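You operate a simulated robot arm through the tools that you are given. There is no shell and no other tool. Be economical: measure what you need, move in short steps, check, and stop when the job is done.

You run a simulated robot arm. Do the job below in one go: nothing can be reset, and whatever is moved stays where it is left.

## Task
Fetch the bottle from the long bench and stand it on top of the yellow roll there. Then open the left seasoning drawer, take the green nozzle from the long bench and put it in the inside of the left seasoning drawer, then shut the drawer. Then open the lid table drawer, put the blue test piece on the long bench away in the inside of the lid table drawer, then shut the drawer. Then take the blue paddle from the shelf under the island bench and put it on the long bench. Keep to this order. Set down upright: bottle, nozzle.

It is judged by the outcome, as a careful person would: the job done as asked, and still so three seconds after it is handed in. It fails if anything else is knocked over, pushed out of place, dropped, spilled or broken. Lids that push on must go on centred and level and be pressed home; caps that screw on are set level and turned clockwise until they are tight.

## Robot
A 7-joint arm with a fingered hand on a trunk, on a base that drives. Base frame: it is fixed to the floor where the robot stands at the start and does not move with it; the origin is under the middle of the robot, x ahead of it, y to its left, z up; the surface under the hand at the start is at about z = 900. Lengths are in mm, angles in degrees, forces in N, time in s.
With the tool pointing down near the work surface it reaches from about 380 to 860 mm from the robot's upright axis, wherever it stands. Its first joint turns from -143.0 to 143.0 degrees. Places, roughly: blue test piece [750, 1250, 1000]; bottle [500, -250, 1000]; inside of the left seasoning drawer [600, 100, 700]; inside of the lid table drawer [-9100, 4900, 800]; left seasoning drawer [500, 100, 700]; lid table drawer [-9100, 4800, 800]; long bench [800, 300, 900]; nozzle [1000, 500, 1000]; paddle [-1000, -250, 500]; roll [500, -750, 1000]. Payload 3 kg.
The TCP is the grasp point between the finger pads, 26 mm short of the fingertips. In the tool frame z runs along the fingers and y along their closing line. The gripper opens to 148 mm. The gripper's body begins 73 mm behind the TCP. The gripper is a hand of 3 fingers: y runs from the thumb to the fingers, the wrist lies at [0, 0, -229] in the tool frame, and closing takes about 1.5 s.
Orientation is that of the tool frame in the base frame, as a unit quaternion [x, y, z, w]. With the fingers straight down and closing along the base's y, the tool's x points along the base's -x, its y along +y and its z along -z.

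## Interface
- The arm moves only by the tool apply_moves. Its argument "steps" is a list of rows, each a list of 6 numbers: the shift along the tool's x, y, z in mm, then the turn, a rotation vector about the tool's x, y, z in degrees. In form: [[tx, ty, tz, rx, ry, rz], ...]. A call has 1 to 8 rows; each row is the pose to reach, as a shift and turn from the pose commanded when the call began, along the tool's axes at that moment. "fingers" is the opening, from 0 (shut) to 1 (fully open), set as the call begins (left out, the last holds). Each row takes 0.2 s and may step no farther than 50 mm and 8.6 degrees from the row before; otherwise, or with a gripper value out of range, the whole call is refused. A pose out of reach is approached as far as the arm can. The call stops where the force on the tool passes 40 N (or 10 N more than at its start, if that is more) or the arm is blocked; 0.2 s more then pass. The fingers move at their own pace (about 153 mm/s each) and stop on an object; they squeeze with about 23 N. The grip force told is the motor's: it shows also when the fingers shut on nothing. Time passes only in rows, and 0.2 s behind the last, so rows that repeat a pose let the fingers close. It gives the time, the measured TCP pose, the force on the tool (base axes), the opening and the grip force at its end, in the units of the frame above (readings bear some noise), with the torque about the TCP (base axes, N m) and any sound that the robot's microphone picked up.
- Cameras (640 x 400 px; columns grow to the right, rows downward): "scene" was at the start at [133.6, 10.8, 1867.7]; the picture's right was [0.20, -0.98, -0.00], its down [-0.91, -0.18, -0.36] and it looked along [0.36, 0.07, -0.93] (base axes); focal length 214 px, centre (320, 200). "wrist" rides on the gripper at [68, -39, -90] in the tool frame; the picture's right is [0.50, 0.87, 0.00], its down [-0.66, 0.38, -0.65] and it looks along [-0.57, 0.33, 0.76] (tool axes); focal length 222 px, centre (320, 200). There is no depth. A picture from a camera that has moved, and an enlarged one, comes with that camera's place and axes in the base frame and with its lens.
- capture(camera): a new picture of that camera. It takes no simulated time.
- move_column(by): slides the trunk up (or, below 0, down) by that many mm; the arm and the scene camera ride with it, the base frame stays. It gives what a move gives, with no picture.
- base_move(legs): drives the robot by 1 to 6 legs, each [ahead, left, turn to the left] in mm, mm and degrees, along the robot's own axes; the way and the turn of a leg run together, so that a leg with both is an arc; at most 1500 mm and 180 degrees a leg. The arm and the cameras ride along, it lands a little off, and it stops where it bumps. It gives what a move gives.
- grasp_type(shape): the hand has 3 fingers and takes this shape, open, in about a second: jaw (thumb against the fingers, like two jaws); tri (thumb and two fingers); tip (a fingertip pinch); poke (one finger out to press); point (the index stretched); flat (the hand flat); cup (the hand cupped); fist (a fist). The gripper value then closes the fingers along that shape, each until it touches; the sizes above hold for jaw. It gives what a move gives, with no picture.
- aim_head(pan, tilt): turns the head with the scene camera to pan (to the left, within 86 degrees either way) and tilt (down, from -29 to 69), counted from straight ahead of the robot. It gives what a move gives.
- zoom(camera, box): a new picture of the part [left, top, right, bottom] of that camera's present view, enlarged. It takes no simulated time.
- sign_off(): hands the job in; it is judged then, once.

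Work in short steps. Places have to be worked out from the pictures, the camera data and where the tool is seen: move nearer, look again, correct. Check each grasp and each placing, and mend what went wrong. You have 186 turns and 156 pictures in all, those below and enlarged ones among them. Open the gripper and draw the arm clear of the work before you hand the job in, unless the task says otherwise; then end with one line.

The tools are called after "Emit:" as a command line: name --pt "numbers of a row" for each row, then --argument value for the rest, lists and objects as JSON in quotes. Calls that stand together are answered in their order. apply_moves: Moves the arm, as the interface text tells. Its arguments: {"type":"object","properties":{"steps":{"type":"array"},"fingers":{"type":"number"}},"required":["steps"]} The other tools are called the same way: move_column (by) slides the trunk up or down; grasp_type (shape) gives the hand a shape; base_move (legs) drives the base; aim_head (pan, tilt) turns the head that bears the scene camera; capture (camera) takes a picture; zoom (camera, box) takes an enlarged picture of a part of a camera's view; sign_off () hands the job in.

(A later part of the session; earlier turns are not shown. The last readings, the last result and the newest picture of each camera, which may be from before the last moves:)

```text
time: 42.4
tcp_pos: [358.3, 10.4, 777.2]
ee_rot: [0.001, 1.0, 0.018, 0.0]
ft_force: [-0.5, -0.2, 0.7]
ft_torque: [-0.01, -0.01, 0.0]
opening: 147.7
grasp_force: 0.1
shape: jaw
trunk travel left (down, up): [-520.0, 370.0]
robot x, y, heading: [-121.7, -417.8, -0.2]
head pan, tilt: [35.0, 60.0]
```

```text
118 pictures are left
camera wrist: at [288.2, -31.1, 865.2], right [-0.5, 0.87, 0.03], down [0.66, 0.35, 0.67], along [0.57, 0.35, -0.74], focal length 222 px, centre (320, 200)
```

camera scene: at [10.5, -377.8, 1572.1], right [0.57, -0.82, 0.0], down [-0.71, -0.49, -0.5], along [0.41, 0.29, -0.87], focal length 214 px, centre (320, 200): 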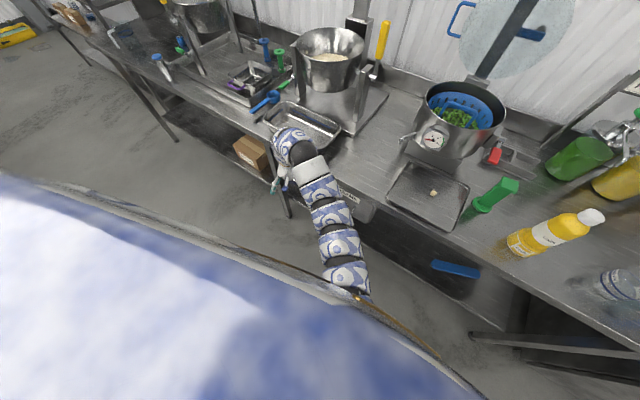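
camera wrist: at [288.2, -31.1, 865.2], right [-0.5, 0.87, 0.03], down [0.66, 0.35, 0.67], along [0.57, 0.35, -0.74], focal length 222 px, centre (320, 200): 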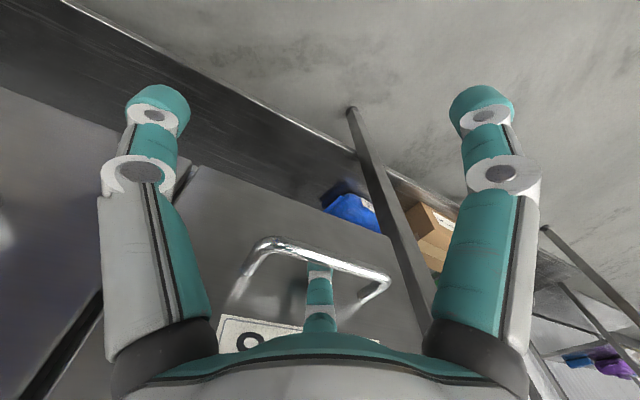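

The finger is behind the bar. I pull 100 mm towards -x.

Emit:
apply_moves --pt "15 0 0 0 0 0" --pt "30 0 0 0 0 0" --pt "50 0 0 0 0 0" --pt "70 0 0 0 0 0" --pt "90 0 0 0 0 0" --pt "110 0 0 0 0 0"

Emit:
capture --camera "wrist"

```text
time: 43.8
tcp_pos: [249.0, 10.0, 776.2]
ee_rot: [0.003, 1.0, 0.016, 0.0]
ft_force: [-0.3, -0.5, -0.4]
ft_torque: [-0.04, -0.01, 0.03]
opening: 148.3
grasp_force: 0.1
shape: jaw
trunk travel left (down, up): [-520.0, 370.0]
robot x, y, heading: [-129.1, -415.0, -0.1]
head pan, tilt: [35.0, 60.0]
```

```text
117 pictures are left
camera wrist: at [178.6, -32.1, 865.6], right [-0.5, 0.87, 0.03], down [0.66, 0.35, 0.67], along [0.57, 0.35, -0.75], focal length 222 px, centre (320, 200)
```

wrist: 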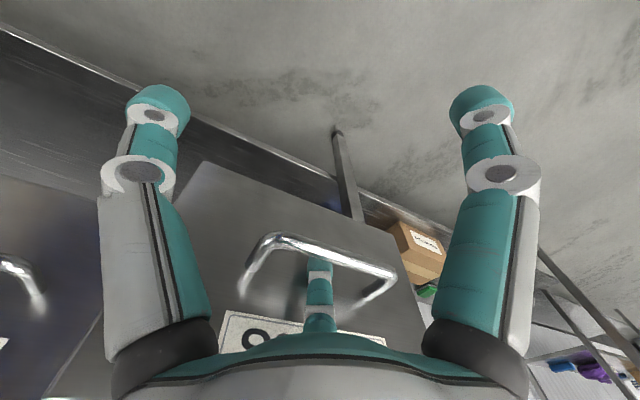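

The drawer follows freely. I pull another 160 mm.

Emit:
apply_moves --pt "25 0 0 0 0 0" --pt "50 0 0 0 0 0" --pt "75 0 0 0 0 0" --pt "100 0 0 0 0 0" --pt "120 0 0 0 0 0" --pt "140 0 0 0 0 0" --pt "160 0 0 0 0 0"

Emit:
capture --camera "wrist"

Emit:
capture --camera "scene"

```text
time: 45.4
tcp_pos: [89.3, 11.0, 776.6]
ee_rot: [0.002, 1.0, 0.017, 0.0]
ft_force: [7.3, 0.7, -3.2]
ft_torque: [-0.09, 0.2, -0.3]
opening: 147.8
grasp_force: 0.0
shape: jaw
trunk travel left (down, up): [-520.0, 370.0]
robot x, y, heading: [-119.7, -414.5, -0.1]
head pan, tilt: [35.0, 60.0]
```

```text
116 pictures are left
camera wrist: at [19.7, -30.1, 866.0], right [-0.49, 0.87, 0.03], down [0.66, 0.35, 0.67], along [0.57, 0.35, -0.74], focal length 222 px, centre (320, 200)
```

wrist: 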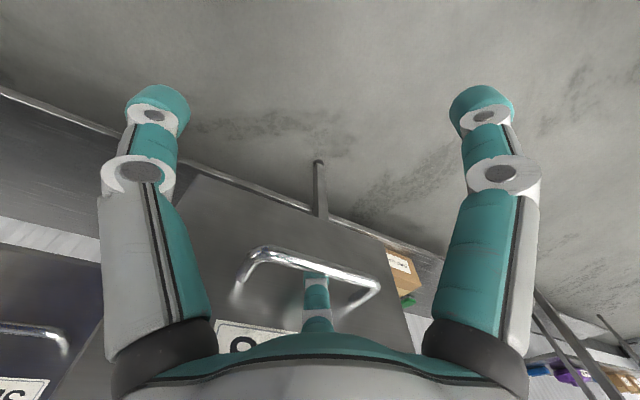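

```text
115 pictures are left
camera scene: at [11.5, -377.6, 1571.9], right [0.57, -0.82, 0.0], down [-0.71, -0.49, -0.5], along [0.41, 0.29, -0.87], focal length 214 px, centre (320, 200)
```

scene: 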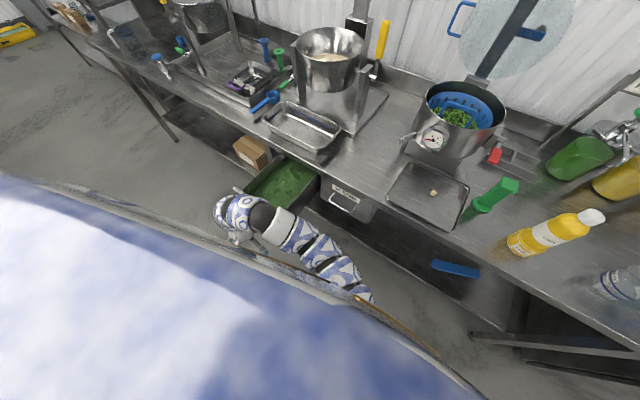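

The drawer is open (green herbs inside). I unhook the finger, raise the hand and trunk.

Emit:
apply_moves --pt "-8 0 0 0 0 0" --pt "-8 0 -30 0 0 0" --pt "-8 0 -70 0 0 0" --pt "-8 0 -110 0 0 0" --pt "30 0 -130 0 0 0"

Emit:
move_column --by 370

Emit:
capture --camera "scene"

```text
time: 46.6
tcp_pos: [96.9, 9.1, 831.2]
ee_rot: [0.002, 1.0, 0.02, -0.001]
ft_force: [1.0, 0.5, 0.7]
ft_torque: [-0.02, 0.0, -0.02]
opening: 148.1
grasp_force: 0.0
shape: jaw
out of reach, approached as far as the arm can: row 3, 4, 5
trunk travel left (down, up): [-520.0, 370.0]
robot x, y, heading: [-123.5, -414.8, -0.5]
head pan, tilt: [35.0, 60.0]
```

```text
time: 50.2
tcp_pos: [96.0, 8.3, 1200.7]
ee_rot: [0.003, 1.0, 0.021, -0.001]
ft_force: [-0.1, 0.3, 0.2]
ft_torque: [0.02, 0.01, -0.01]
opening: 148.1
grasp_force: 0.1
shape: jaw
trunk travel left (down, up): [-890.0, 0.0]
robot x, y, heading: [-122.0, -415.8, -0.1]
head pan, tilt: [35.0, 60.0]
```

```text
114 pictures are left
camera scene: at [10.6, -377.8, 1942.1], right [0.57, -0.82, 0.0], down [-0.71, -0.49, -0.5], along [0.41, 0.29, -0.87], focal length 214 px, centre (320, 200)
```

scene: 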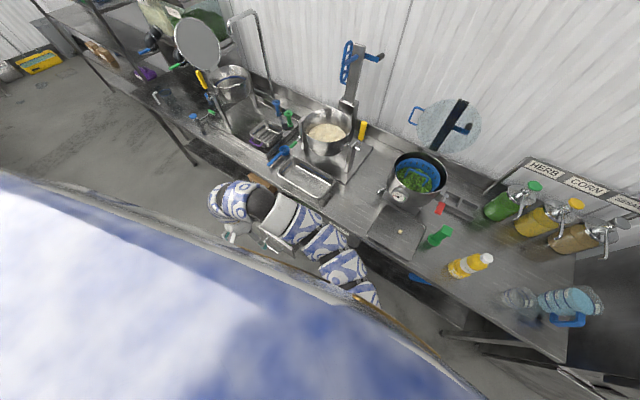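

I back off 110 mm, drive 960 mm left around the open drawer, then look at the nozzle area.

Emit:
base_move --legs '[[-110, 0, 0], [0, 960, 0]]'

Emit:
aim_head --pan 0 --tilt 55

Emit:
capture --camera "scene"

```text
time: 56.0
tcp_pos: [-24.9, 981.8, 1202.0]
ee_rot: [-0.007, 1.0, 0.021, -0.001]
ft_force: [-1.2, 0.4, 0.4]
ft_torque: [0.0, -0.02, 0.02]
opening: 147.8
grasp_force: 0.2
shape: jaw
trunk travel left (down, up): [-890.0, 0.0]
robot x, y, heading: [-238.4, 552.7, 0.8]
head pan, tilt: [35.0, 60.0]
```

```text
time: 57.0
tcp_pos: [-25.2, 979.7, 1201.8]
ee_rot: [-0.006, 1.0, 0.02, -0.001]
ft_force: [-0.1, -0.1, 0.6]
ft_torque: [0.01, 0.03, -0.01]
opening: 147.8
grasp_force: 0.1
shape: jaw
trunk travel left (down, up): [-890.0, 0.0]
robot x, y, heading: [-236.8, 552.5, 0.8]
head pan, tilt: [0.0, 55.0]
```

```text
113 pictures are left
camera scene: at [-85.2, 554.3, 1948.1], right [0.01, -1.0, 0.0], down [-0.82, -0.01, -0.57], along [0.57, 0.01, -0.82], focal length 214 px, centre (320, 200)
```

scene: 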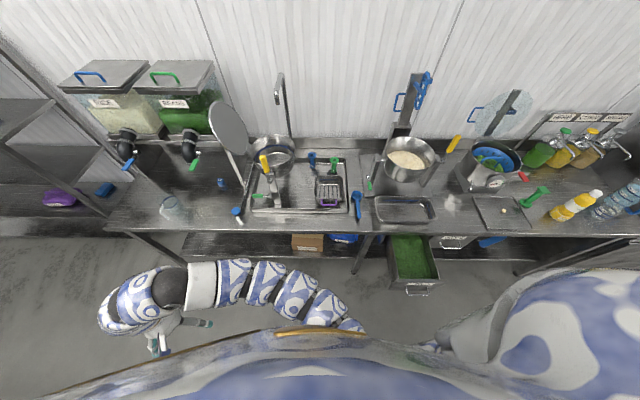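

I zoom on the nozzle and surroundings.

Emit:
zoom --camera "scene" --box '[250, 135, 410, 235]'

Emit:
zoom --camera "scene" --box '[150, 130, 310, 230]'

Emit:
zoom --camera "scene" --box '[350, 220, 470, 310]'

```text
4.00 times, centred on (330, 185) of scene
camera zoom: at [-85.2, 554.3, 1948.1], right [0.01, -1.0, 0.0], down [-0.82, -0.01, -0.57], along [0.57, 0.01, -0.82], focal length 858 px, centre (280, 260)
```

zoom: 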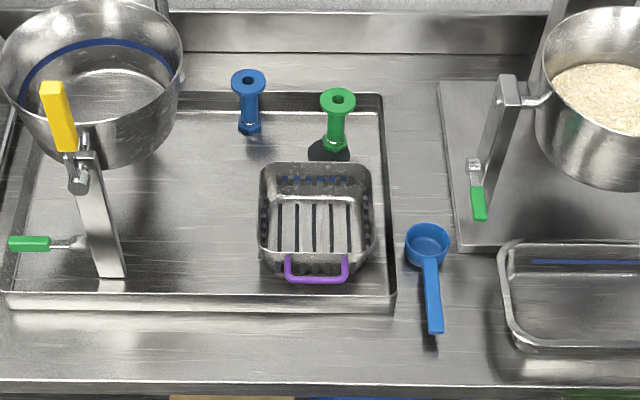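

```text
4.00 times, centred on (230, 180) of scene
camera zoom: at [-85.2, 554.3, 1948.1], right [0.01, -1.0, 0.0], down [-0.82, -0.01, -0.57], along [0.57, 0.01, -0.82], focal length 858 px, centre (680, 280)
```

zoom: 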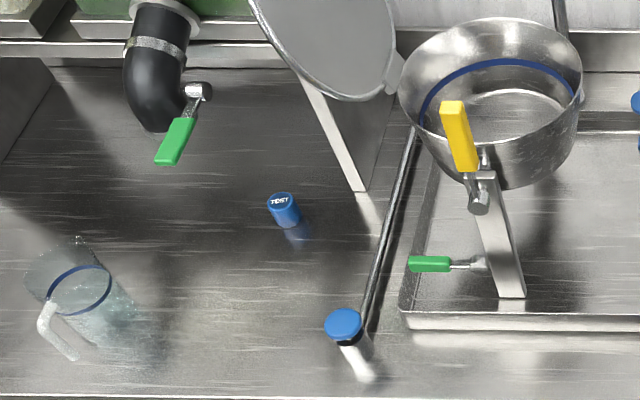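

```text
4.44 times, centred on (410, 265) of scene
camera zoom: at [-85.2, 554.3, 1948.1], right [0.01, -1.0, 0.0], down [-0.82, -0.01, -0.57], along [0.57, 0.01, -0.82], focal length 953 px, centre (-80, -89)
```

zoom: 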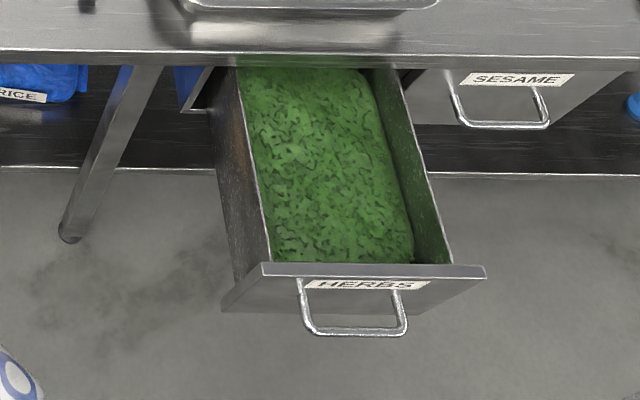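

Nozzle base ≈ (865, 477), top z≈1019. I drive forward 330 mm, and bring the hand in front at height.

Emit:
base_move --legs '[[330, 0, -0.8]]'

Emit:
apply_moves --pt "-45 0 0 0 0 0" --pt "-90 -10 0 0 0 0" --pt "-135 -25 0 0 0 0" --pt "-170 -55 0 0 0 0" --pt "-200 -90 0 0 0 0" --pt "-225 -130 0 0 0 0" --pt "-245 -172 0 0 0 0" --pt "-262 -215 0 0 0 0" --fingers 0.52

Emit:
capture --camera "scene"

```text
time: 59.2
tcp_pos: [312.7, 979.2, 1200.9]
ee_rot: [0.0, 1.0, 0.021, 0.0]
ft_force: [0.6, 0.5, -0.1]
ft_torque: [0.0, 0.04, 0.02]
opening: 148.1
grasp_force: 0.0
shape: jaw
trunk travel left (down, up): [-890.0, 0.0]
robot x, y, heading: [96.6, 552.6, -0.2]
head pan, tilt: [0.0, 55.0]
```

```text
time: 60.7
tcp_pos: [536.9, 831.9, 1196.1]
ee_rot: [-0.006, 1.0, 0.024, -0.005]
ft_force: [-19.8, 1.4, 6.0]
ft_torque: [-0.29, -2.0, -0.38]
opening: 77.3
grasp_force: 0.1
shape: jaw
trunk travel left (down, up): [-890.0, 0.0]
robot x, y, heading: [94.1, 555.9, -0.2]
head pan, tilt: [0.0, 55.0]
stopped in row 7: the force on the tool passed its limit at 52 N (the readings are from after the stop); the commanded pose is now the measured one
```

```text
109 pictures are left
camera scene: at [244.1, 554.3, 1948.3], right [0.0, -1.0, 0.0], down [-0.82, 0.0, -0.57], along [0.57, 0.0, -0.82], focal length 214 px, centre (320, 200)
```

scene: 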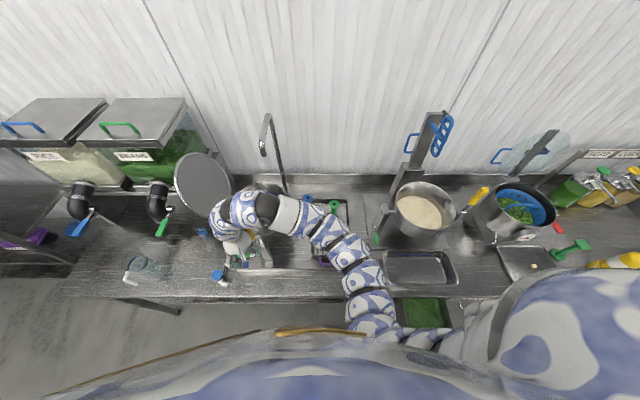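

The hand touched something at 52 N—probably the pot stand at left. I stop and look closely.

Emit:
capture --camera "wrist"

Emit:
zoom --camera "scene" --box '[170, 170, 330, 290]'

```text
108 pictures are left
camera wrist: at [469.5, 788.5, 1284.2], right [-0.51, 0.86, 0.05], down [0.66, 0.36, 0.67], along [0.55, 0.37, -0.75], focal length 222 px, centre (320, 200)
```

wrist: 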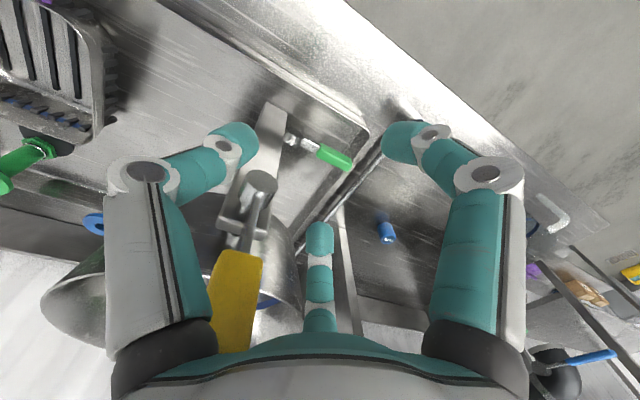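

```text
3.33 times, centred on (250, 230) of scene
camera zoom: at [244.1, 554.3, 1948.3], right [0.0, -1.0, 0.0], down [-0.82, 0.0, -0.57], along [0.57, 0.0, -0.82], focal length 715 px, centre (553, 100)
```

zoom: 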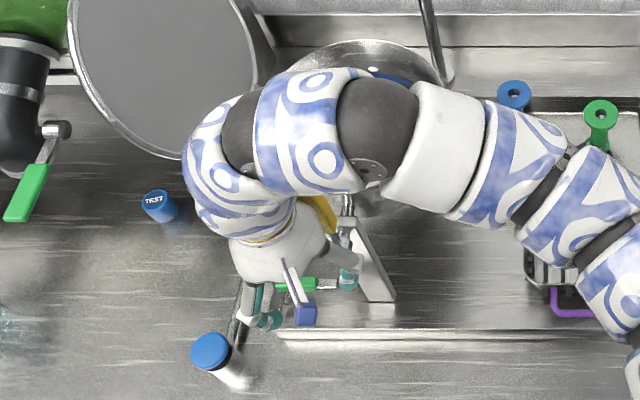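

The palm pressed on the yellow kettle handle. I back off the way I came and raise.

Emit:
apply_moves --pt "20 20 0 0 0 0" --pt "50 45 0 0 0 0" --pt "95 60 0 0 0 0" --pt "140 70 0 0 0 0"

Emit:
capture --camera "scene"

Emit:
zoom --camera "scene" --box '[190, 170, 350, 290]'

```text
time: 61.7
tcp_pos: [399.4, 898.3, 1198.2]
ee_rot: [-0.005, 1.0, 0.023, -0.003]
ft_force: [1.2, -0.7, 0.5]
ft_torque: [0.03, -0.03, 0.0]
opening: 77.5
grasp_force: 0.1
shape: jaw
trunk travel left (down, up): [-890.0, 0.0]
robot x, y, heading: [87.6, 553.0, 0.1]
head pan, tilt: [0.0, 55.0]
```

```text
106 pictures are left
camera scene: at [244.1, 554.6, 1948.2], right [0.0, -1.0, 0.0], down [-0.82, 0.0, -0.57], along [0.57, 0.0, -0.82], focal length 214 px, centre (320, 200)
```

scene: 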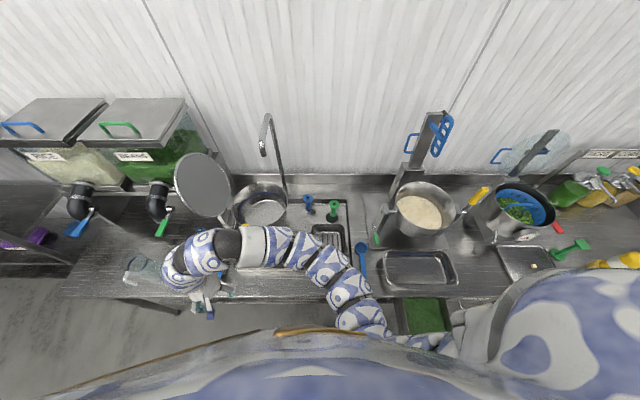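

```text
3.33 times, centred on (270, 230) of scene
camera zoom: at [244.1, 554.6, 1948.2], right [0.0, -1.0, 0.0], down [-0.82, 0.0, -0.57], along [0.57, 0.0, -0.82], focal length 715 px, centre (487, 100)
```

zoom: 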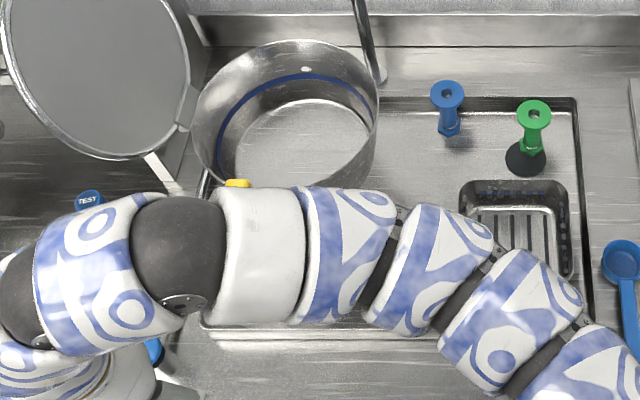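

The kettle seems unmoved. I swing right, staying well in front of it.

Emit:
apply_moves --pt "0 -45 0 0 0 0" --pt "-15 -90 0 0 0 0" --pt "-35 -132 0 0 0 0" --pt "-55 -175 0 0 0 0" --pt "-75 -220 0 0 0 0" --pt "-90 -265 0 0 0 0" --pt "-105 -310 0 0 0 0" --pt "-115 -357 0 0 0 0"

Emit:
capture --camera "wrist"

Emit:
zoom --camera "scene" --box '[190, 170, 350, 290]'

```text
time: 63.5
tcp_pos: [552.5, 562.3, 1170.2]
ee_rot: [-0.005, 1.0, 0.023, -0.008]
ft_force: [0.0, -0.3, -0.8]
ft_torque: [0.04, 0.01, -0.01]
opening: 77.3
grasp_force: 0.1
shape: jaw
out of reach, approached as far as the arm can: row 6, 7, 8
trunk travel left (down, up): [-890.0, 0.0]
robot x, y, heading: [94.5, 554.3, -0.1]
head pan, tilt: [0.0, 55.0]
```

```text
104 pictures are left
camera wrist: at [485.0, 519.9, 1259.6], right [-0.51, 0.86, 0.05], down [0.66, 0.36, 0.66], along [0.55, 0.37, -0.75], focal length 222 px, centre (320, 200)
```

wrist: 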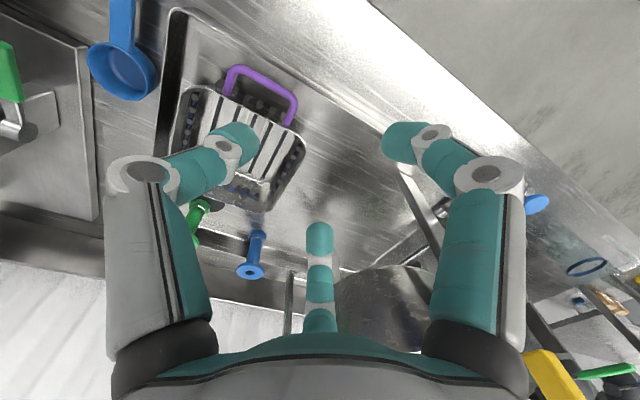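

```text
3.33 times, centred on (270, 230) of scene
camera zoom: at [245.0, 553.0, 1948.1], right [0.0, -1.0, 0.0], down [-0.82, 0.0, -0.57], along [0.57, 0.0, -0.82], focal length 715 px, centre (487, 100)
```

zoom: 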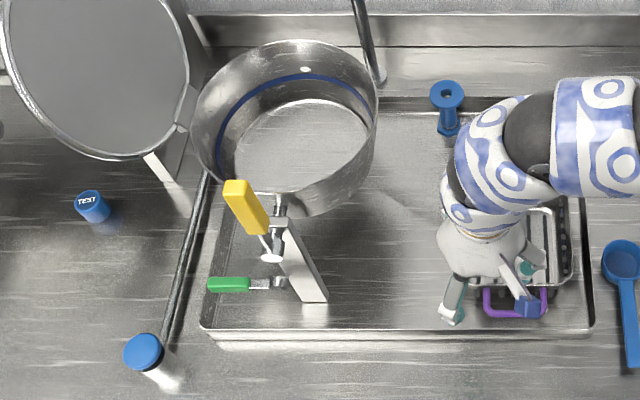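

The kettle handle matches its earlier position. I go forward over the basket towards the nozzle, lowering to z≈1100, and look.

Emit:
apply_moves --pt "-30 -15 20 0 0 0" --pt "-70 -30 40 0 0 0" --pt "-110 -45 60 0 0 0" --pt "-150 -55 70 0 0 0" --pt "-190 -65 70 0 0 0" --pt "-190 -65 70 0 0 0"

Emit:
capture --camera "wrist"

Emit:
zoom --camera "scene" --box '[270, 180, 390, 270]'

```text
time: 64.9
tcp_pos: [742.9, 506.1, 1096.7]
ee_rot: [-0.006, 1.0, 0.023, -0.005]
ft_force: [0.5, -0.9, -0.3]
ft_torque: [0.0, 0.03, 0.03]
opening: 77.4
grasp_force: 0.2
shape: jaw
trunk travel left (down, up): [-890.0, 0.0]
robot x, y, heading: [97.3, 555.1, -0.0]
head pan, tilt: [0.0, 55.0]
```

```text
102 pictures are left
camera wrist: at [674.8, 461.3, 1185.0], right [-0.51, 0.86, 0.04], down [0.66, 0.36, 0.67], along [0.56, 0.37, -0.75], focal length 222 px, centre (320, 200)
```

wrist: 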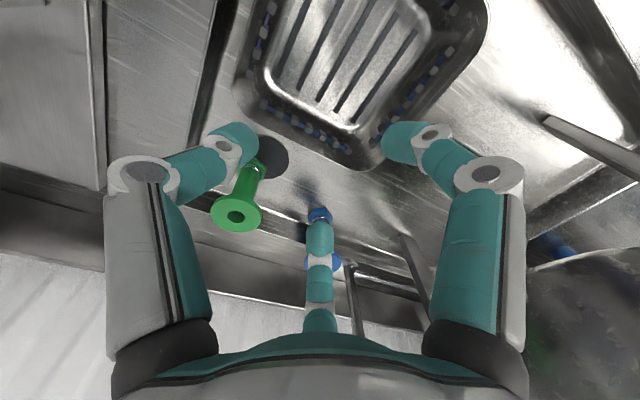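

```text
4.44 times, centred on (330, 225) of scene
camera zoom: at [244.5, 554.3, 1948.2], right [0.0, -1.0, 0.0], down [-0.82, 0.0, -0.57], along [0.57, 0.0, -0.82], focal length 953 px, centre (276, 89)
```

zoom: 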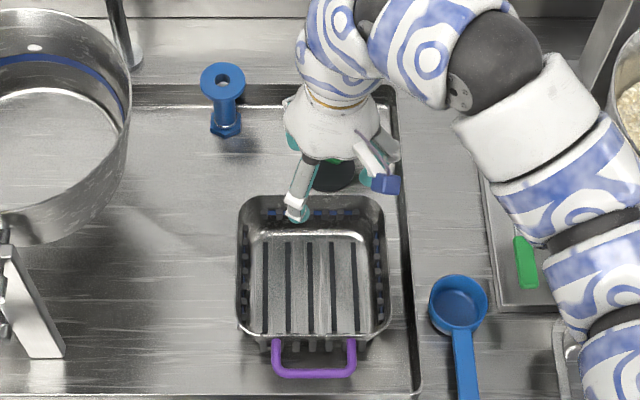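

Views disagree on the nozzle's depth (x 870–915, top z 970–1015). I move the hand nearer at this height and look again from above.

Emit:
apply_moves --pt "-35 -10 0 0 0 0" --pt "-70 -20 0 0 0 0" --pt "-100 -27 0 0 0 0" --pt "-100 -27 0 0 0 0" --fingers 0.8

Emit:
capture --camera "wrist"

```text
time: 65.9
tcp_pos: [843.0, 478.1, 1095.4]
ee_rot: [-0.005, 1.0, 0.023, -0.004]
ft_force: [0.1, -0.1, 0.9]
ft_torque: [0.03, 0.0, 0.02]
opening: 117.8
grasp_force: 0.1
shape: jaw
trunk travel left (down, up): [-890.0, 0.0]
robot x, y, heading: [93.0, 557.2, -0.1]
head pan, tilt: [0.0, 55.0]
```

```text
100 pictures are left
camera wrist: at [775.2, 434.5, 1183.9], right [-0.51, 0.86, 0.04], down [0.66, 0.35, 0.67], along [0.56, 0.37, -0.74], focal length 222 px, centre (320, 200)
```

wrist: 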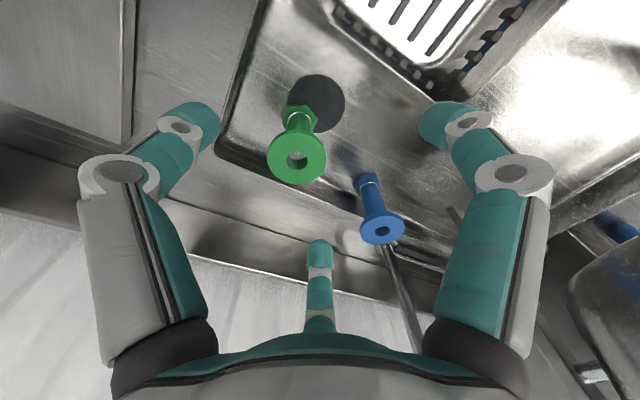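

Triangulated well: nozzle axis ≈ (880, 480), z 903–998. I move over it and descend to TCP z≈963.

Emit:
apply_moves --pt "-37 2 0 0 0 0" --pt "-37 2 40 0 0 0" --pt "-37 2 70 0 0 0" --fingers 0.75

Emit:
capture --camera "wrist"

```text
time: 66.7
tcp_pos: [880.7, 483.3, 1023.8]
ee_rot: [-0.005, 1.0, 0.023, -0.005]
ft_force: [0.0, 0.3, -0.2]
ft_torque: [0.0, 0.03, -0.02]
opening: 111.3
grasp_force: 0.0
shape: jaw
trunk travel left (down, up): [-890.0, 0.0]
robot x, y, heading: [95.7, 550.7, -0.3]
head pan, tilt: [0.0, 55.0]
```

```text
99 pictures are left
camera wrist: at [812.4, 439.7, 1112.8], right [-0.51, 0.86, 0.04], down [0.66, 0.36, 0.66], along [0.56, 0.37, -0.75], focal length 222 px, centre (320, 200)
```

wrist: 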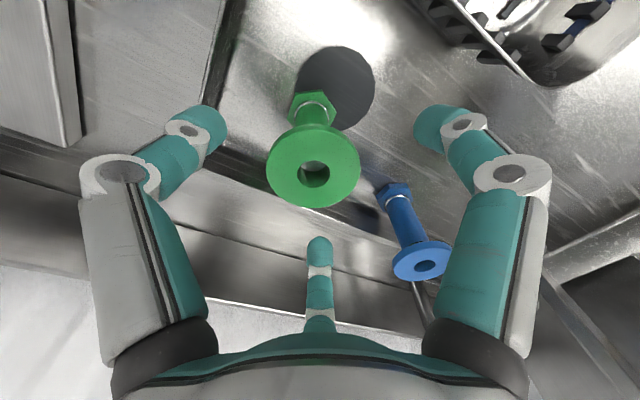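

Confirmed at (880, 481). I descend 60 mm more and close.

Emit:
apply_moves --pt "0 -2 20 0 0 0" --pt "0 -2 40 0 0 0" --pt "0 -2 60 0 0 0"

Emit:
apply_moves --pt "0 0 0 0 0 0" --pt "0 0 0 0 0 0" --pt "0 0 0 0 0 0" --pt "0 0 0 0 0 0" --pt "0 0 0 0 0 0" --pt "0 0 0 0 0 0" --pt "0 0 0 0 0 0" --fingers 0

Emit:
capture --camera "wrist"

```text
time: 67.5
tcp_pos: [881.3, 483.8, 964.0]
ee_rot: [-0.005, 1.0, 0.023, -0.004]
ft_force: [-0.4, 0.4, 0.4]
ft_torque: [0.0, 0.02, 0.03]
opening: 110.9
grasp_force: 0.1
shape: jaw
trunk travel left (down, up): [-890.0, 0.0]
robot x, y, heading: [96.1, 555.6, 0.1]
head pan, tilt: [0.0, 55.0]
```

```text
time: 69.1
tcp_pos: [880.8, 483.7, 964.4]
ee_rot: [-0.005, 1.0, 0.023, -0.004]
ft_force: [0.7, 0.3, -0.1]
ft_torque: [-0.01, 0.03, -0.02]
opening: 20.9
grasp_force: 23.2
shape: jaw
trunk travel left (down, up): [-890.0, 0.0]
robot x, y, heading: [94.4, 556.9, -0.3]
head pan, tilt: [0.0, 55.0]
```

```text
98 pictures are left
camera wrist: at [813.1, 440.4, 1052.9], right [-0.51, 0.86, 0.04], down [0.66, 0.35, 0.66], along [0.56, 0.37, -0.75], focal length 222 px, centre (320, 200)
```

wrist: 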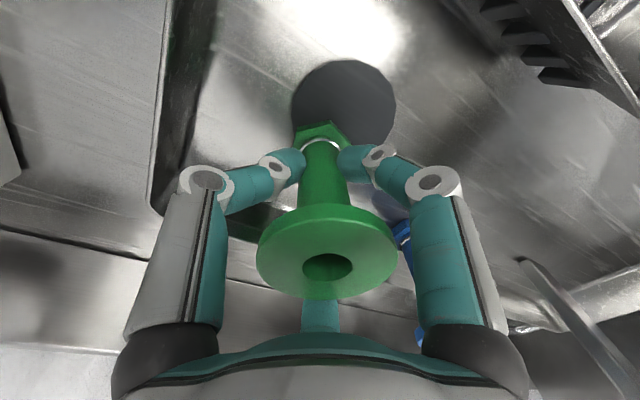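

Gripped the stem (21 mm). I lift, then retract over the basket.

Emit:
apply_moves --pt "0 0 -20 0 0 0" --pt "0 0 -60 0 0 0" --pt "0 0 -100 0 0 0" --pt "0 0 -135 0 0 0" --pt "40 0 -150 0 0 0" --pt "85 0 -160 0 0 0" --pt "130 0 -170 0 0 0" --pt "175 0 -175 0 0 0"

Emit:
apply_moves --pt "45 0 0 0 0 0" --pt "90 -5 0 0 0 0" --pt "135 -15 0 0 0 0" --pt "175 -40 0 0 0 0" --pt "205 -75 0 0 0 0" --pt "230 -115 0 0 0 0" --pt "255 -155 0 0 0 0" --pt "280 -195 0 0 0 0"

Emit:
aim_head --pan -55 --tilt 60

Emit:
capture --camera "scene"

```text
time: 70.9
tcp_pos: [706.6, 474.5, 1142.4]
ee_rot: [-0.005, 1.0, 0.023, -0.004]
ft_force: [0.5, 0.8, -1.0]
ft_torque: [-0.02, -0.03, 0.01]
opening: 20.8
grasp_force: 23.0
shape: jaw
trunk travel left (down, up): [-890.0, 0.0]
robot x, y, heading: [95.7, 555.8, 0.1]
head pan, tilt: [0.0, 55.0]
```

```text
time: 72.7
tcp_pos: [526.2, 234.3, 1073.8]
ee_rot: [-0.005, 1.0, 0.027, -0.008]
ft_force: [-0.1, 0.1, -0.3]
ft_torque: [-0.01, -0.01, 0.03]
opening: 20.7
grasp_force: 22.9
shape: jaw
out of reach, approached as far as the arm can: row 3, 4, 5, 6, 7, 8
trunk travel left (down, up): [-890.0, 0.0]
robot x, y, heading: [92.8, 556.8, 0.0]
head pan, tilt: [0.0, 55.0]
```

```text
time: 74.0
tcp_pos: [526.9, 236.6, 1074.2]
ee_rot: [-0.005, 1.0, 0.026, -0.009]
ft_force: [0.3, -0.6, -1.2]
ft_torque: [-0.01, -0.02, 0.01]
opening: 20.6
grasp_force: 23.3
shape: jaw
trunk travel left (down, up): [-890.0, 0.0]
robot x, y, heading: [95.8, 554.3, -0.0]
head pan, tilt: [-55.0, 60.0]
```

```text
97 pictures are left
camera scene: at [211.1, 499.4, 1942.1], right [-0.82, -0.57, 0.0], down [-0.5, 0.71, -0.5], along [0.29, -0.41, -0.87], focal length 214 px, centre (320, 200)
```

scene: 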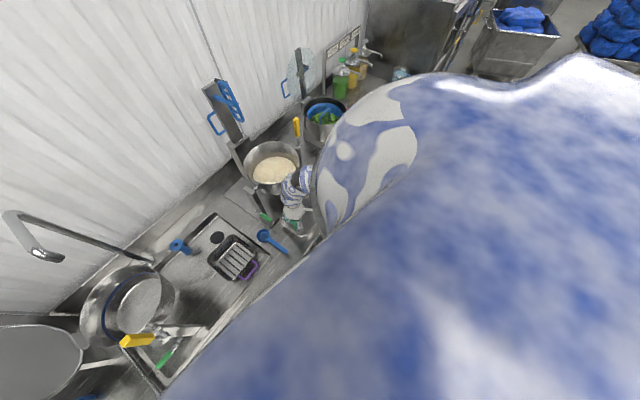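

The shoulder blocks that view and reach. I back off and drive right so the drawer is straight ahead.

Emit:
base_move --legs '[[-330, 0, 0], [0, -500, 0]]'

Emit:
aim_head --pan 0 --tilt 60

Emit:
capture --camera "scene"

Emit:
capture --camera "wrist"

```text
time: 78.7
tcp_pos: [197.2, -265.8, 1073.7]
ee_rot: [-0.004, 1.0, 0.026, -0.009]
ft_force: [0.8, -0.2, -0.5]
ft_torque: [0.0, 0.0, -0.03]
opening: 20.9
grasp_force: 23.2
shape: jaw
trunk travel left (down, up): [-890.0, 0.0]
robot x, y, heading: [-235.8, 51.2, -0.1]
head pan, tilt: [-55.0, 60.0]
```

```text
time: 79.9
tcp_pos: [196.6, -264.3, 1073.7]
ee_rot: [-0.004, 1.0, 0.026, -0.009]
ft_force: [0.4, 0.2, -0.7]
ft_torque: [0.0, -0.03, 0.0]
opening: 20.5
grasp_force: 23.4
shape: jaw
trunk travel left (down, up): [-890.0, 0.0]
robot x, y, heading: [-240.7, 53.9, -0.2]
head pan, tilt: [0.0, 60.0]
```

```text
96 pictures are left
camera scene: at [-90.7, 54.7, 1942.1], right [0.0, -1.0, 0.0], down [-0.87, 0.0, -0.5], along [0.5, 0.0, -0.87], focal length 214 px, centre (320, 200)
```

scene: 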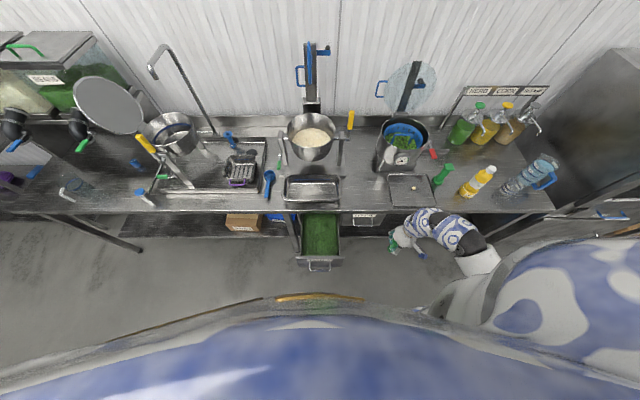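

```text
95 pictures are left
camera wrist: at [128.8, -308.8, 1163.4], right [-0.51, 0.86, 0.05], down [0.66, 0.35, 0.66], along [0.55, 0.37, -0.75], focal length 222 px, centre (320, 200)
```

wrist: 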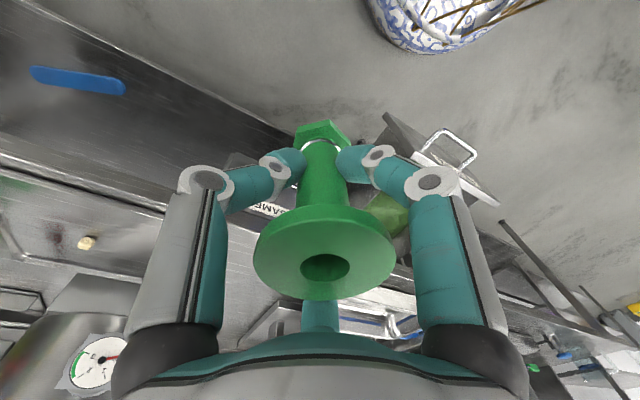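

Now I move the hand over the drawer (≈ (305, 55)).

Emit:
apply_moves --pt "-10 45 0 0 0 0" --pt "-25 90 0 0 0 0" --pt "-40 135 0 0 0 0" --pt "-55 180 0 0 0 0" --pt "-70 225 0 0 0 0" --pt "-85 270 0 0 0 0" --pt "-105 312 0 0 0 0"

Emit:
capture --camera "wrist"

Emit:
zoom --camera "scene" --box '[260, 180, 400, 280]'

```text
time: 81.5
tcp_pos: [297.8, 50.5, 1088.1]
ee_rot: [-0.004, 1.0, 0.025, -0.008]
ft_force: [-0.6, 0.0, -0.7]
ft_torque: [-0.02, 0.02, -0.03]
opening: 20.7
grasp_force: 23.0
shape: jaw
out of reach, approached as far as the arm can: row 1
trunk travel left (down, up): [-890.0, 0.0]
robot x, y, heading: [-238.5, 57.4, -0.0]
head pan, tilt: [0.0, 60.0]
```

```text
94 pictures are left
camera wrist: at [231.0, 6.2, 1177.7], right [-0.51, 0.86, 0.05], down [0.66, 0.35, 0.66], along [0.55, 0.37, -0.75], focal length 222 px, centre (320, 200)
```

wrist: 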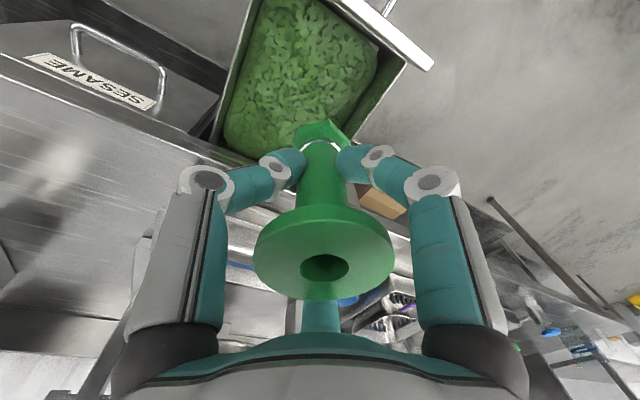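

```text
4.00 times, centred on (330, 230) of scene
camera zoom: at [-89.6, 56.3, 1942.0], right [0.0, -1.0, 0.0], down [-0.87, 0.0, -0.5], along [0.5, 0.0, -0.87], focal length 858 px, centre (280, 80)
```

zoom: 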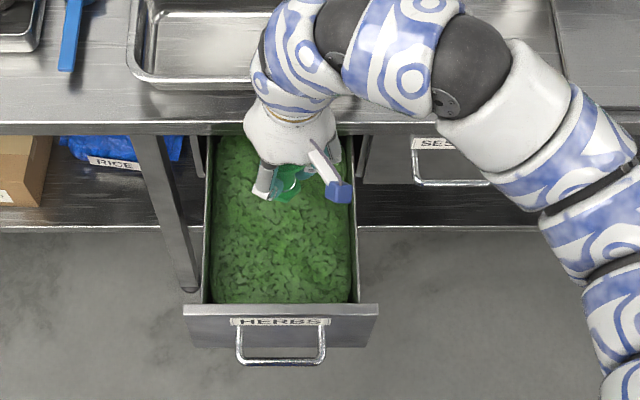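

The hand is over the drawer centre. I lower the trunk so the nozzle base nears the drawer rim.

Emit:
move_column --by -190

Emit:
capture --camera "wrist"

Emit:
capture --camera "scene"

```text
time: 83.6
tcp_pos: [298.0, 48.8, 898.5]
ee_rot: [-0.005, 1.0, 0.026, -0.009]
ft_force: [0.4, -0.3, -1.1]
ft_torque: [0.01, -0.01, 0.01]
opening: 20.7
grasp_force: 22.7
shape: jaw
trunk travel left (down, up): [-700.0, 190.0]
robot x, y, heading: [-235.1, 52.3, -0.2]
head pan, tilt: [0.0, 60.0]
```

```text
92 pictures are left
camera wrist: at [230.1, 4.8, 987.6], right [-0.51, 0.86, 0.05], down [0.66, 0.35, 0.66], along [0.55, 0.37, -0.75], focal length 222 px, centre (320, 200)
```

wrist: 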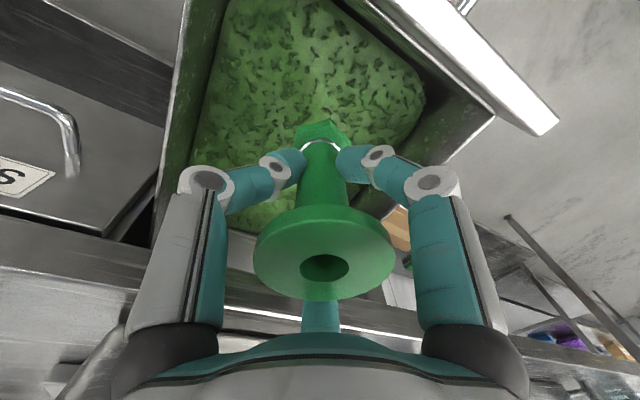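

```text
91 pictures are left
camera scene: at [-90.7, 55.0, 1752.1], right [0.0, -1.0, 0.0], down [-0.87, 0.0, -0.5], along [0.5, 0.0, -0.87], focal length 214 px, centre (320, 200)
```

scene: 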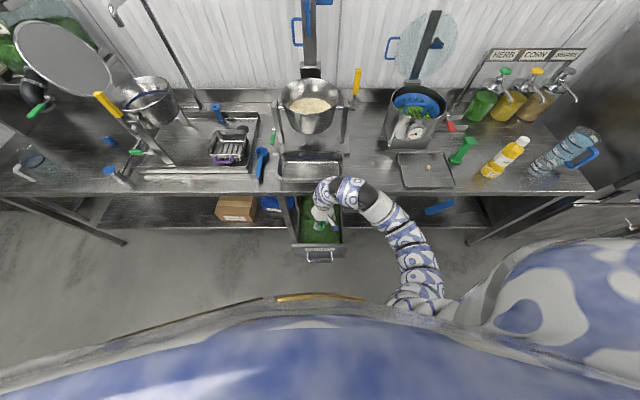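

The herb surface seems around z≈770. I lower towards contact in small steps.

Emit:
apply_moves --pt "0 0 20 0 0 0" --pt "0 0 40 0 0 0" --pt "0 0 50 0 0 0" --pt "0 0 55 0 0 0" --pt "0 0 60 0 0 0"

Emit:
apply_moves --pt "0 0 3 0 0 0" --pt "0 0 6 0 0 0" --pt "0 0 9 0 0 0" --pt "0 0 12 0 0 0"

Emit:
capture --camera "wrist"

```text
time: 84.8
tcp_pos: [296.4, 52.2, 839.5]
ee_rot: [-0.005, 1.0, 0.026, -0.009]
ft_force: [-0.7, -0.3, -1.5]
ft_torque: [0.01, 0.01, 0.04]
opening: 20.7
grasp_force: 22.5
shape: jaw
trunk travel left (down, up): [-700.0, 190.0]
robot x, y, heading: [-235.0, 57.4, -0.2]
head pan, tilt: [0.0, 60.0]
```

```text
time: 85.8
tcp_pos: [296.3, 52.9, 826.8]
ee_rot: [-0.004, 1.0, 0.026, -0.009]
ft_force: [-0.1, -0.7, -0.3]
ft_torque: [-0.04, 0.03, -0.01]
opening: 20.7
grasp_force: 23.0
shape: jaw
trunk travel left (down, up): [-700.0, 190.0]
robot x, y, heading: [-235.9, 52.5, 0.1]
head pan, tilt: [0.0, 60.0]
```

```text
90 pictures are left
camera wrist: at [228.6, 8.4, 915.9], right [-0.51, 0.86, 0.05], down [0.66, 0.35, 0.66], along [0.55, 0.37, -0.75], focal length 222 px, centre (320, 200)
```

wrist: 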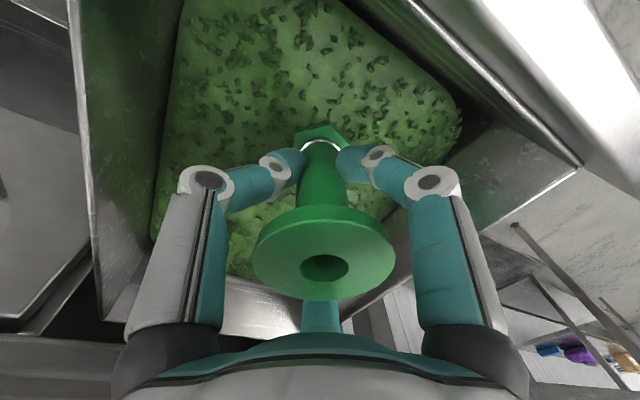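

No contact yet; continue lowering.

Emit:
apply_moves --pt "0 0 4 0 0 0" --pt "0 0 8 0 0 0" --pt "0 0 12 0 0 0" --pt "0 0 16 0 0 0" --pt "0 0 20 0 0 0"

Emit:
capture --camera "wrist"

```text
time: 87.0
tcp_pos: [294.8, 52.6, 805.3]
ee_rot: [-0.005, 1.0, 0.026, -0.009]
ft_force: [0.5, 0.6, -0.7]
ft_torque: [-0.01, 0.0, -0.01]
opening: 20.5
grasp_force: 23.1
shape: jaw
trunk travel left (down, up): [-700.0, 190.0]
robot x, y, heading: [-233.9, 55.2, -0.5]
head pan, tilt: [0.0, 60.0]
```

```text
89 pictures are left
camera wrist: at [228.2, 8.8, 895.5], right [-0.51, 0.86, 0.05], down [0.66, 0.35, 0.66], along [0.55, 0.37, -0.75], focal length 222 px, centre (320, 200)
```

wrist: 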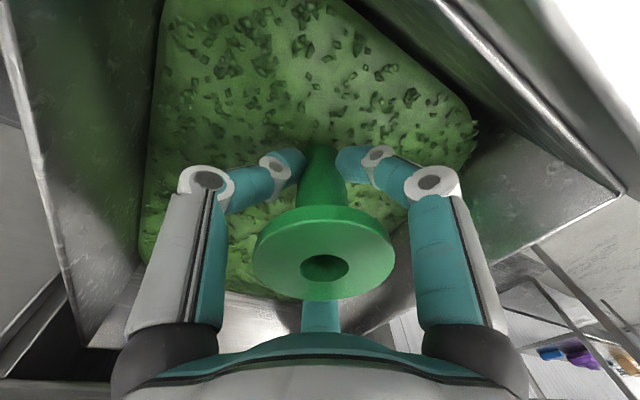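

The nozzle base sinks into the loose herbs; I continue to the firm contact below.

Emit:
apply_moves --pt "0 0 4 0 0 0" --pt "0 0 8 0 0 0" --pt "0 0 12 0 0 0" --pt "0 0 16 0 0 0" --pt "0 0 20 0 0 0"

Emit:
capture --camera "wrist"

```text
time: 88.2
tcp_pos: [296.3, 53.8, 785.1]
ee_rot: [-0.004, 1.0, 0.025, -0.009]
ft_force: [0.4, 0.4, 0.1]
ft_torque: [0.04, 0.0, 0.01]
opening: 20.6
grasp_force: 23.0
shape: jaw
trunk travel left (down, up): [-700.0, 190.0]
robot x, y, heading: [-231.0, 57.6, -0.1]
head pan, tilt: [0.0, 60.0]
```

```text
88 pictures are left
camera wrist: at [228.4, 10.4, 875.0], right [-0.51, 0.86, 0.05], down [0.66, 0.35, 0.66], along [0.55, 0.37, -0.75], focal length 222 px, centre (320, 200)
```

wrist: 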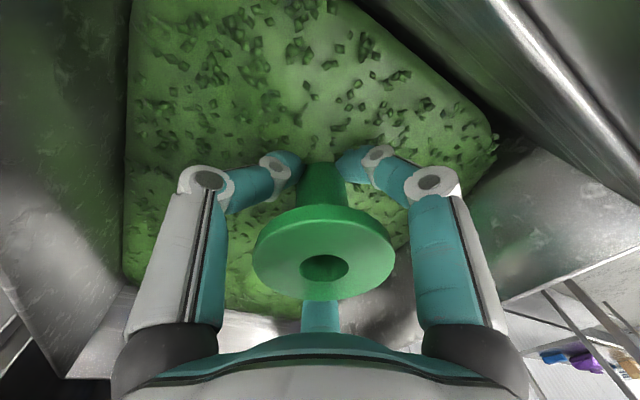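

Still no contact; continue carefully.

Emit:
apply_moves --pt "0 0 4 0 0 0" --pt "0 0 8 0 0 0" --pt "0 0 12 0 0 0" --pt "0 0 16 0 0 0"

Emit:
capture --camera "wrist"

```text
time: 89.2
tcp_pos: [294.4, 55.7, 770.4]
ee_rot: [-0.003, 1.0, 0.025, -0.008]
ft_force: [0.2, -0.6, -1.1]
ft_torque: [-0.01, -0.04, 0.0]
opening: 20.6
grasp_force: 22.4
shape: jaw
trunk travel left (down, up): [-700.0, 190.0]
robot x, y, heading: [-235.4, 56.1, -0.0]
head pan, tilt: [0.0, 60.0]
```

```text
87 pictures are left
camera wrist: at [227.3, 11.7, 858.6], right [-0.51, 0.86, 0.05], down [0.66, 0.35, 0.66], along [0.55, 0.37, -0.75], focal length 222 px, centre (320, 200)
```

wrist: 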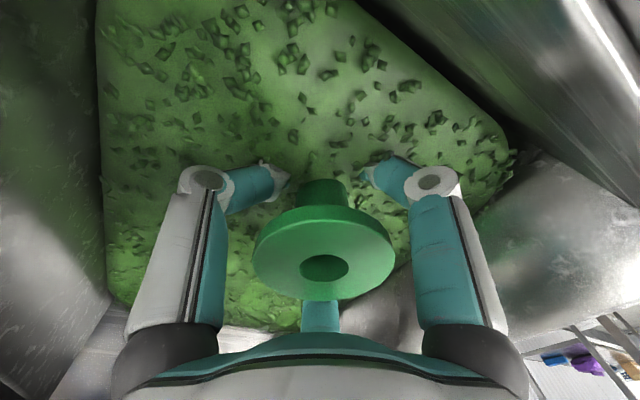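

Continue a few more mm until contact.

Emit:
apply_moves --pt "0 0 3 0 0 0" --pt "0 0 6 0 0 0" --pt "0 0 9 0 0 0" --pt "0 0 12 0 0 0" --pt "0 0 15 0 0 0"

```text
time: 90.4
tcp_pos: [297.3, 57.2, 759.3]
ee_rot: [-0.005, 1.0, 0.026, -0.005]
ft_force: [5.4, -0.1, 9.0]
ft_torque: [-0.46, 1.31, 0.28]
opening: 20.5
grasp_force: 22.9
shape: jaw
trunk travel left (down, up): [-700.0, 190.0]
robot x, y, heading: [-236.2, 52.1, -0.0]
head pan, tilt: [0.0, 60.0]
stopped in row 5: the force on the tool passed its limit at 58 N (the readings are from after the stop); the commanded pose is now the measured one
```

Torque suggests the camera housing hit the drawer's front panel, not the nozzle base. I raise 12 mm, shift 25 mm toward the bench, and look.

Emit:
apply_moves --pt "0 0 -6 0 0 0" --pt "0 0 -14 0 0 0" --pt "-12 0 -14 0 0 0" --pt "-28 0 -14 0 0 0"

Emit:
capture --camera "wrist"

Emit:
zoom --camera "scene" --box '[260, 160, 400, 270]'

```text
time: 91.4
tcp_pos: [324.9, 55.9, 771.9]
ee_rot: [-0.004, 1.0, 0.026, -0.005]
ft_force: [0.5, -0.6, -0.1]
ft_torque: [-0.02, -0.03, 0.01]
opening: 20.6
grasp_force: 23.4
shape: jaw
trunk travel left (down, up): [-700.0, 190.0]
robot x, y, heading: [-237.5, 56.0, -0.1]
head pan, tilt: [0.0, 60.0]
```

```text
86 pictures are left
camera wrist: at [257.2, 12.2, 860.8], right [-0.51, 0.86, 0.05], down [0.66, 0.35, 0.66], along [0.55, 0.37, -0.75], focal length 222 px, centre (320, 200)
```

wrist: 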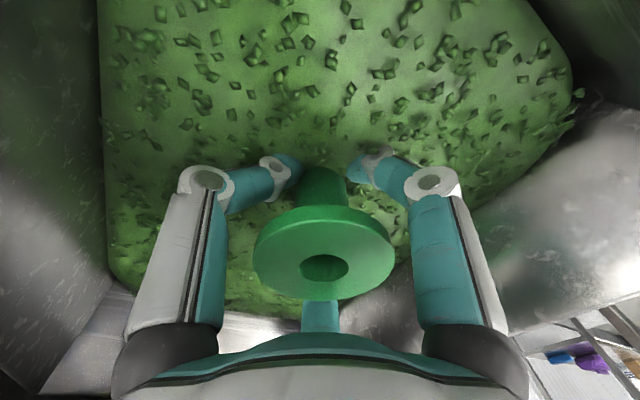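

```text
3.64 times, centred on (330, 215) of scene
camera zoom: at [-90.3, 55.0, 1752.0], right [0.0, -1.0, 0.0], down [-0.87, 0.0, -0.5], along [0.5, 0.0, -0.87], focal length 780 px, centre (284, 146)
```

zoom: 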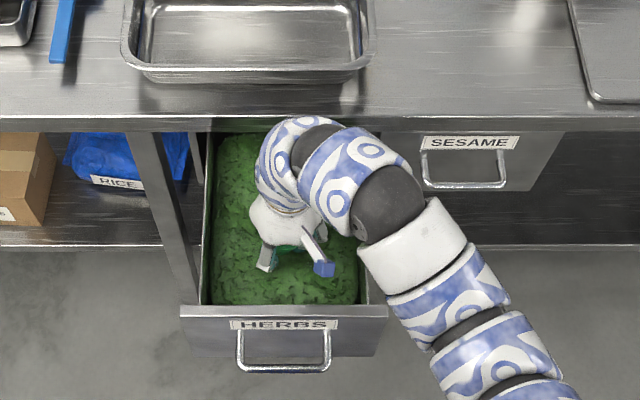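

I lower again in small steps.

Emit:
apply_moves --pt "0 0 5 0 0 0" --pt "0 0 10 0 0 0" --pt "0 0 13 0 0 0" --pt "0 0 16 0 0 0" --pt "0 0 19 0 0 0"

```text
time: 92.6
tcp_pos: [325.3, 57.7, 753.6]
ee_rot: [-0.005, 1.0, 0.026, -0.006]
ft_force: [0.5, 0.6, -1.4]
ft_torque: [0.02, 0.02, -0.03]
opening: 20.6
grasp_force: 23.0
shape: jaw
trunk travel left (down, up): [-700.0, 190.0]
robot x, y, heading: [-237.8, 55.3, -0.2]
head pan, tilt: [0.0, 60.0]
```

Free now (753). Continue lower.

Emit:
apply_moves --pt "0 0 3 0 0 0" --pt "0 0 6 0 0 0" --pt "0 0 9 0 0 0" --pt "0 0 12 0 0 0" --pt "0 0 15 0 0 0"

Emit:
capture --camera "wrist"

```text
time: 93.8
tcp_pos: [327.7, 58.4, 743.0]
ee_rot: [-0.005, 1.0, 0.027, -0.001]
ft_force: [0.4, -5.3, 30.4]
ft_torque: [-0.22, 0.0, -0.03]
opening: 23.5
grasp_force: 23.1
shape: jaw
trunk travel left (down, up): [-700.0, 190.0]
robot x, y, heading: [-239.7, 55.7, 0.1]
head pan, tilt: [0.0, 60.0]
stopped in row 5: the force on the tool passed its limit at 44 N (the readings are from after the stop); the commanded pose is now the measured one
```

```text
84 pictures are left
camera wrist: at [259.5, 13.7, 831.5], right [-0.51, 0.86, 0.05], down [0.65, 0.35, 0.67], along [0.56, 0.37, -0.74], focal length 222 px, centre (320, 200)
```

wrist: 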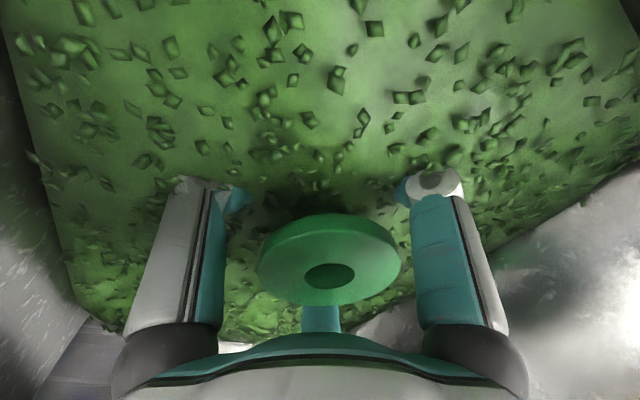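

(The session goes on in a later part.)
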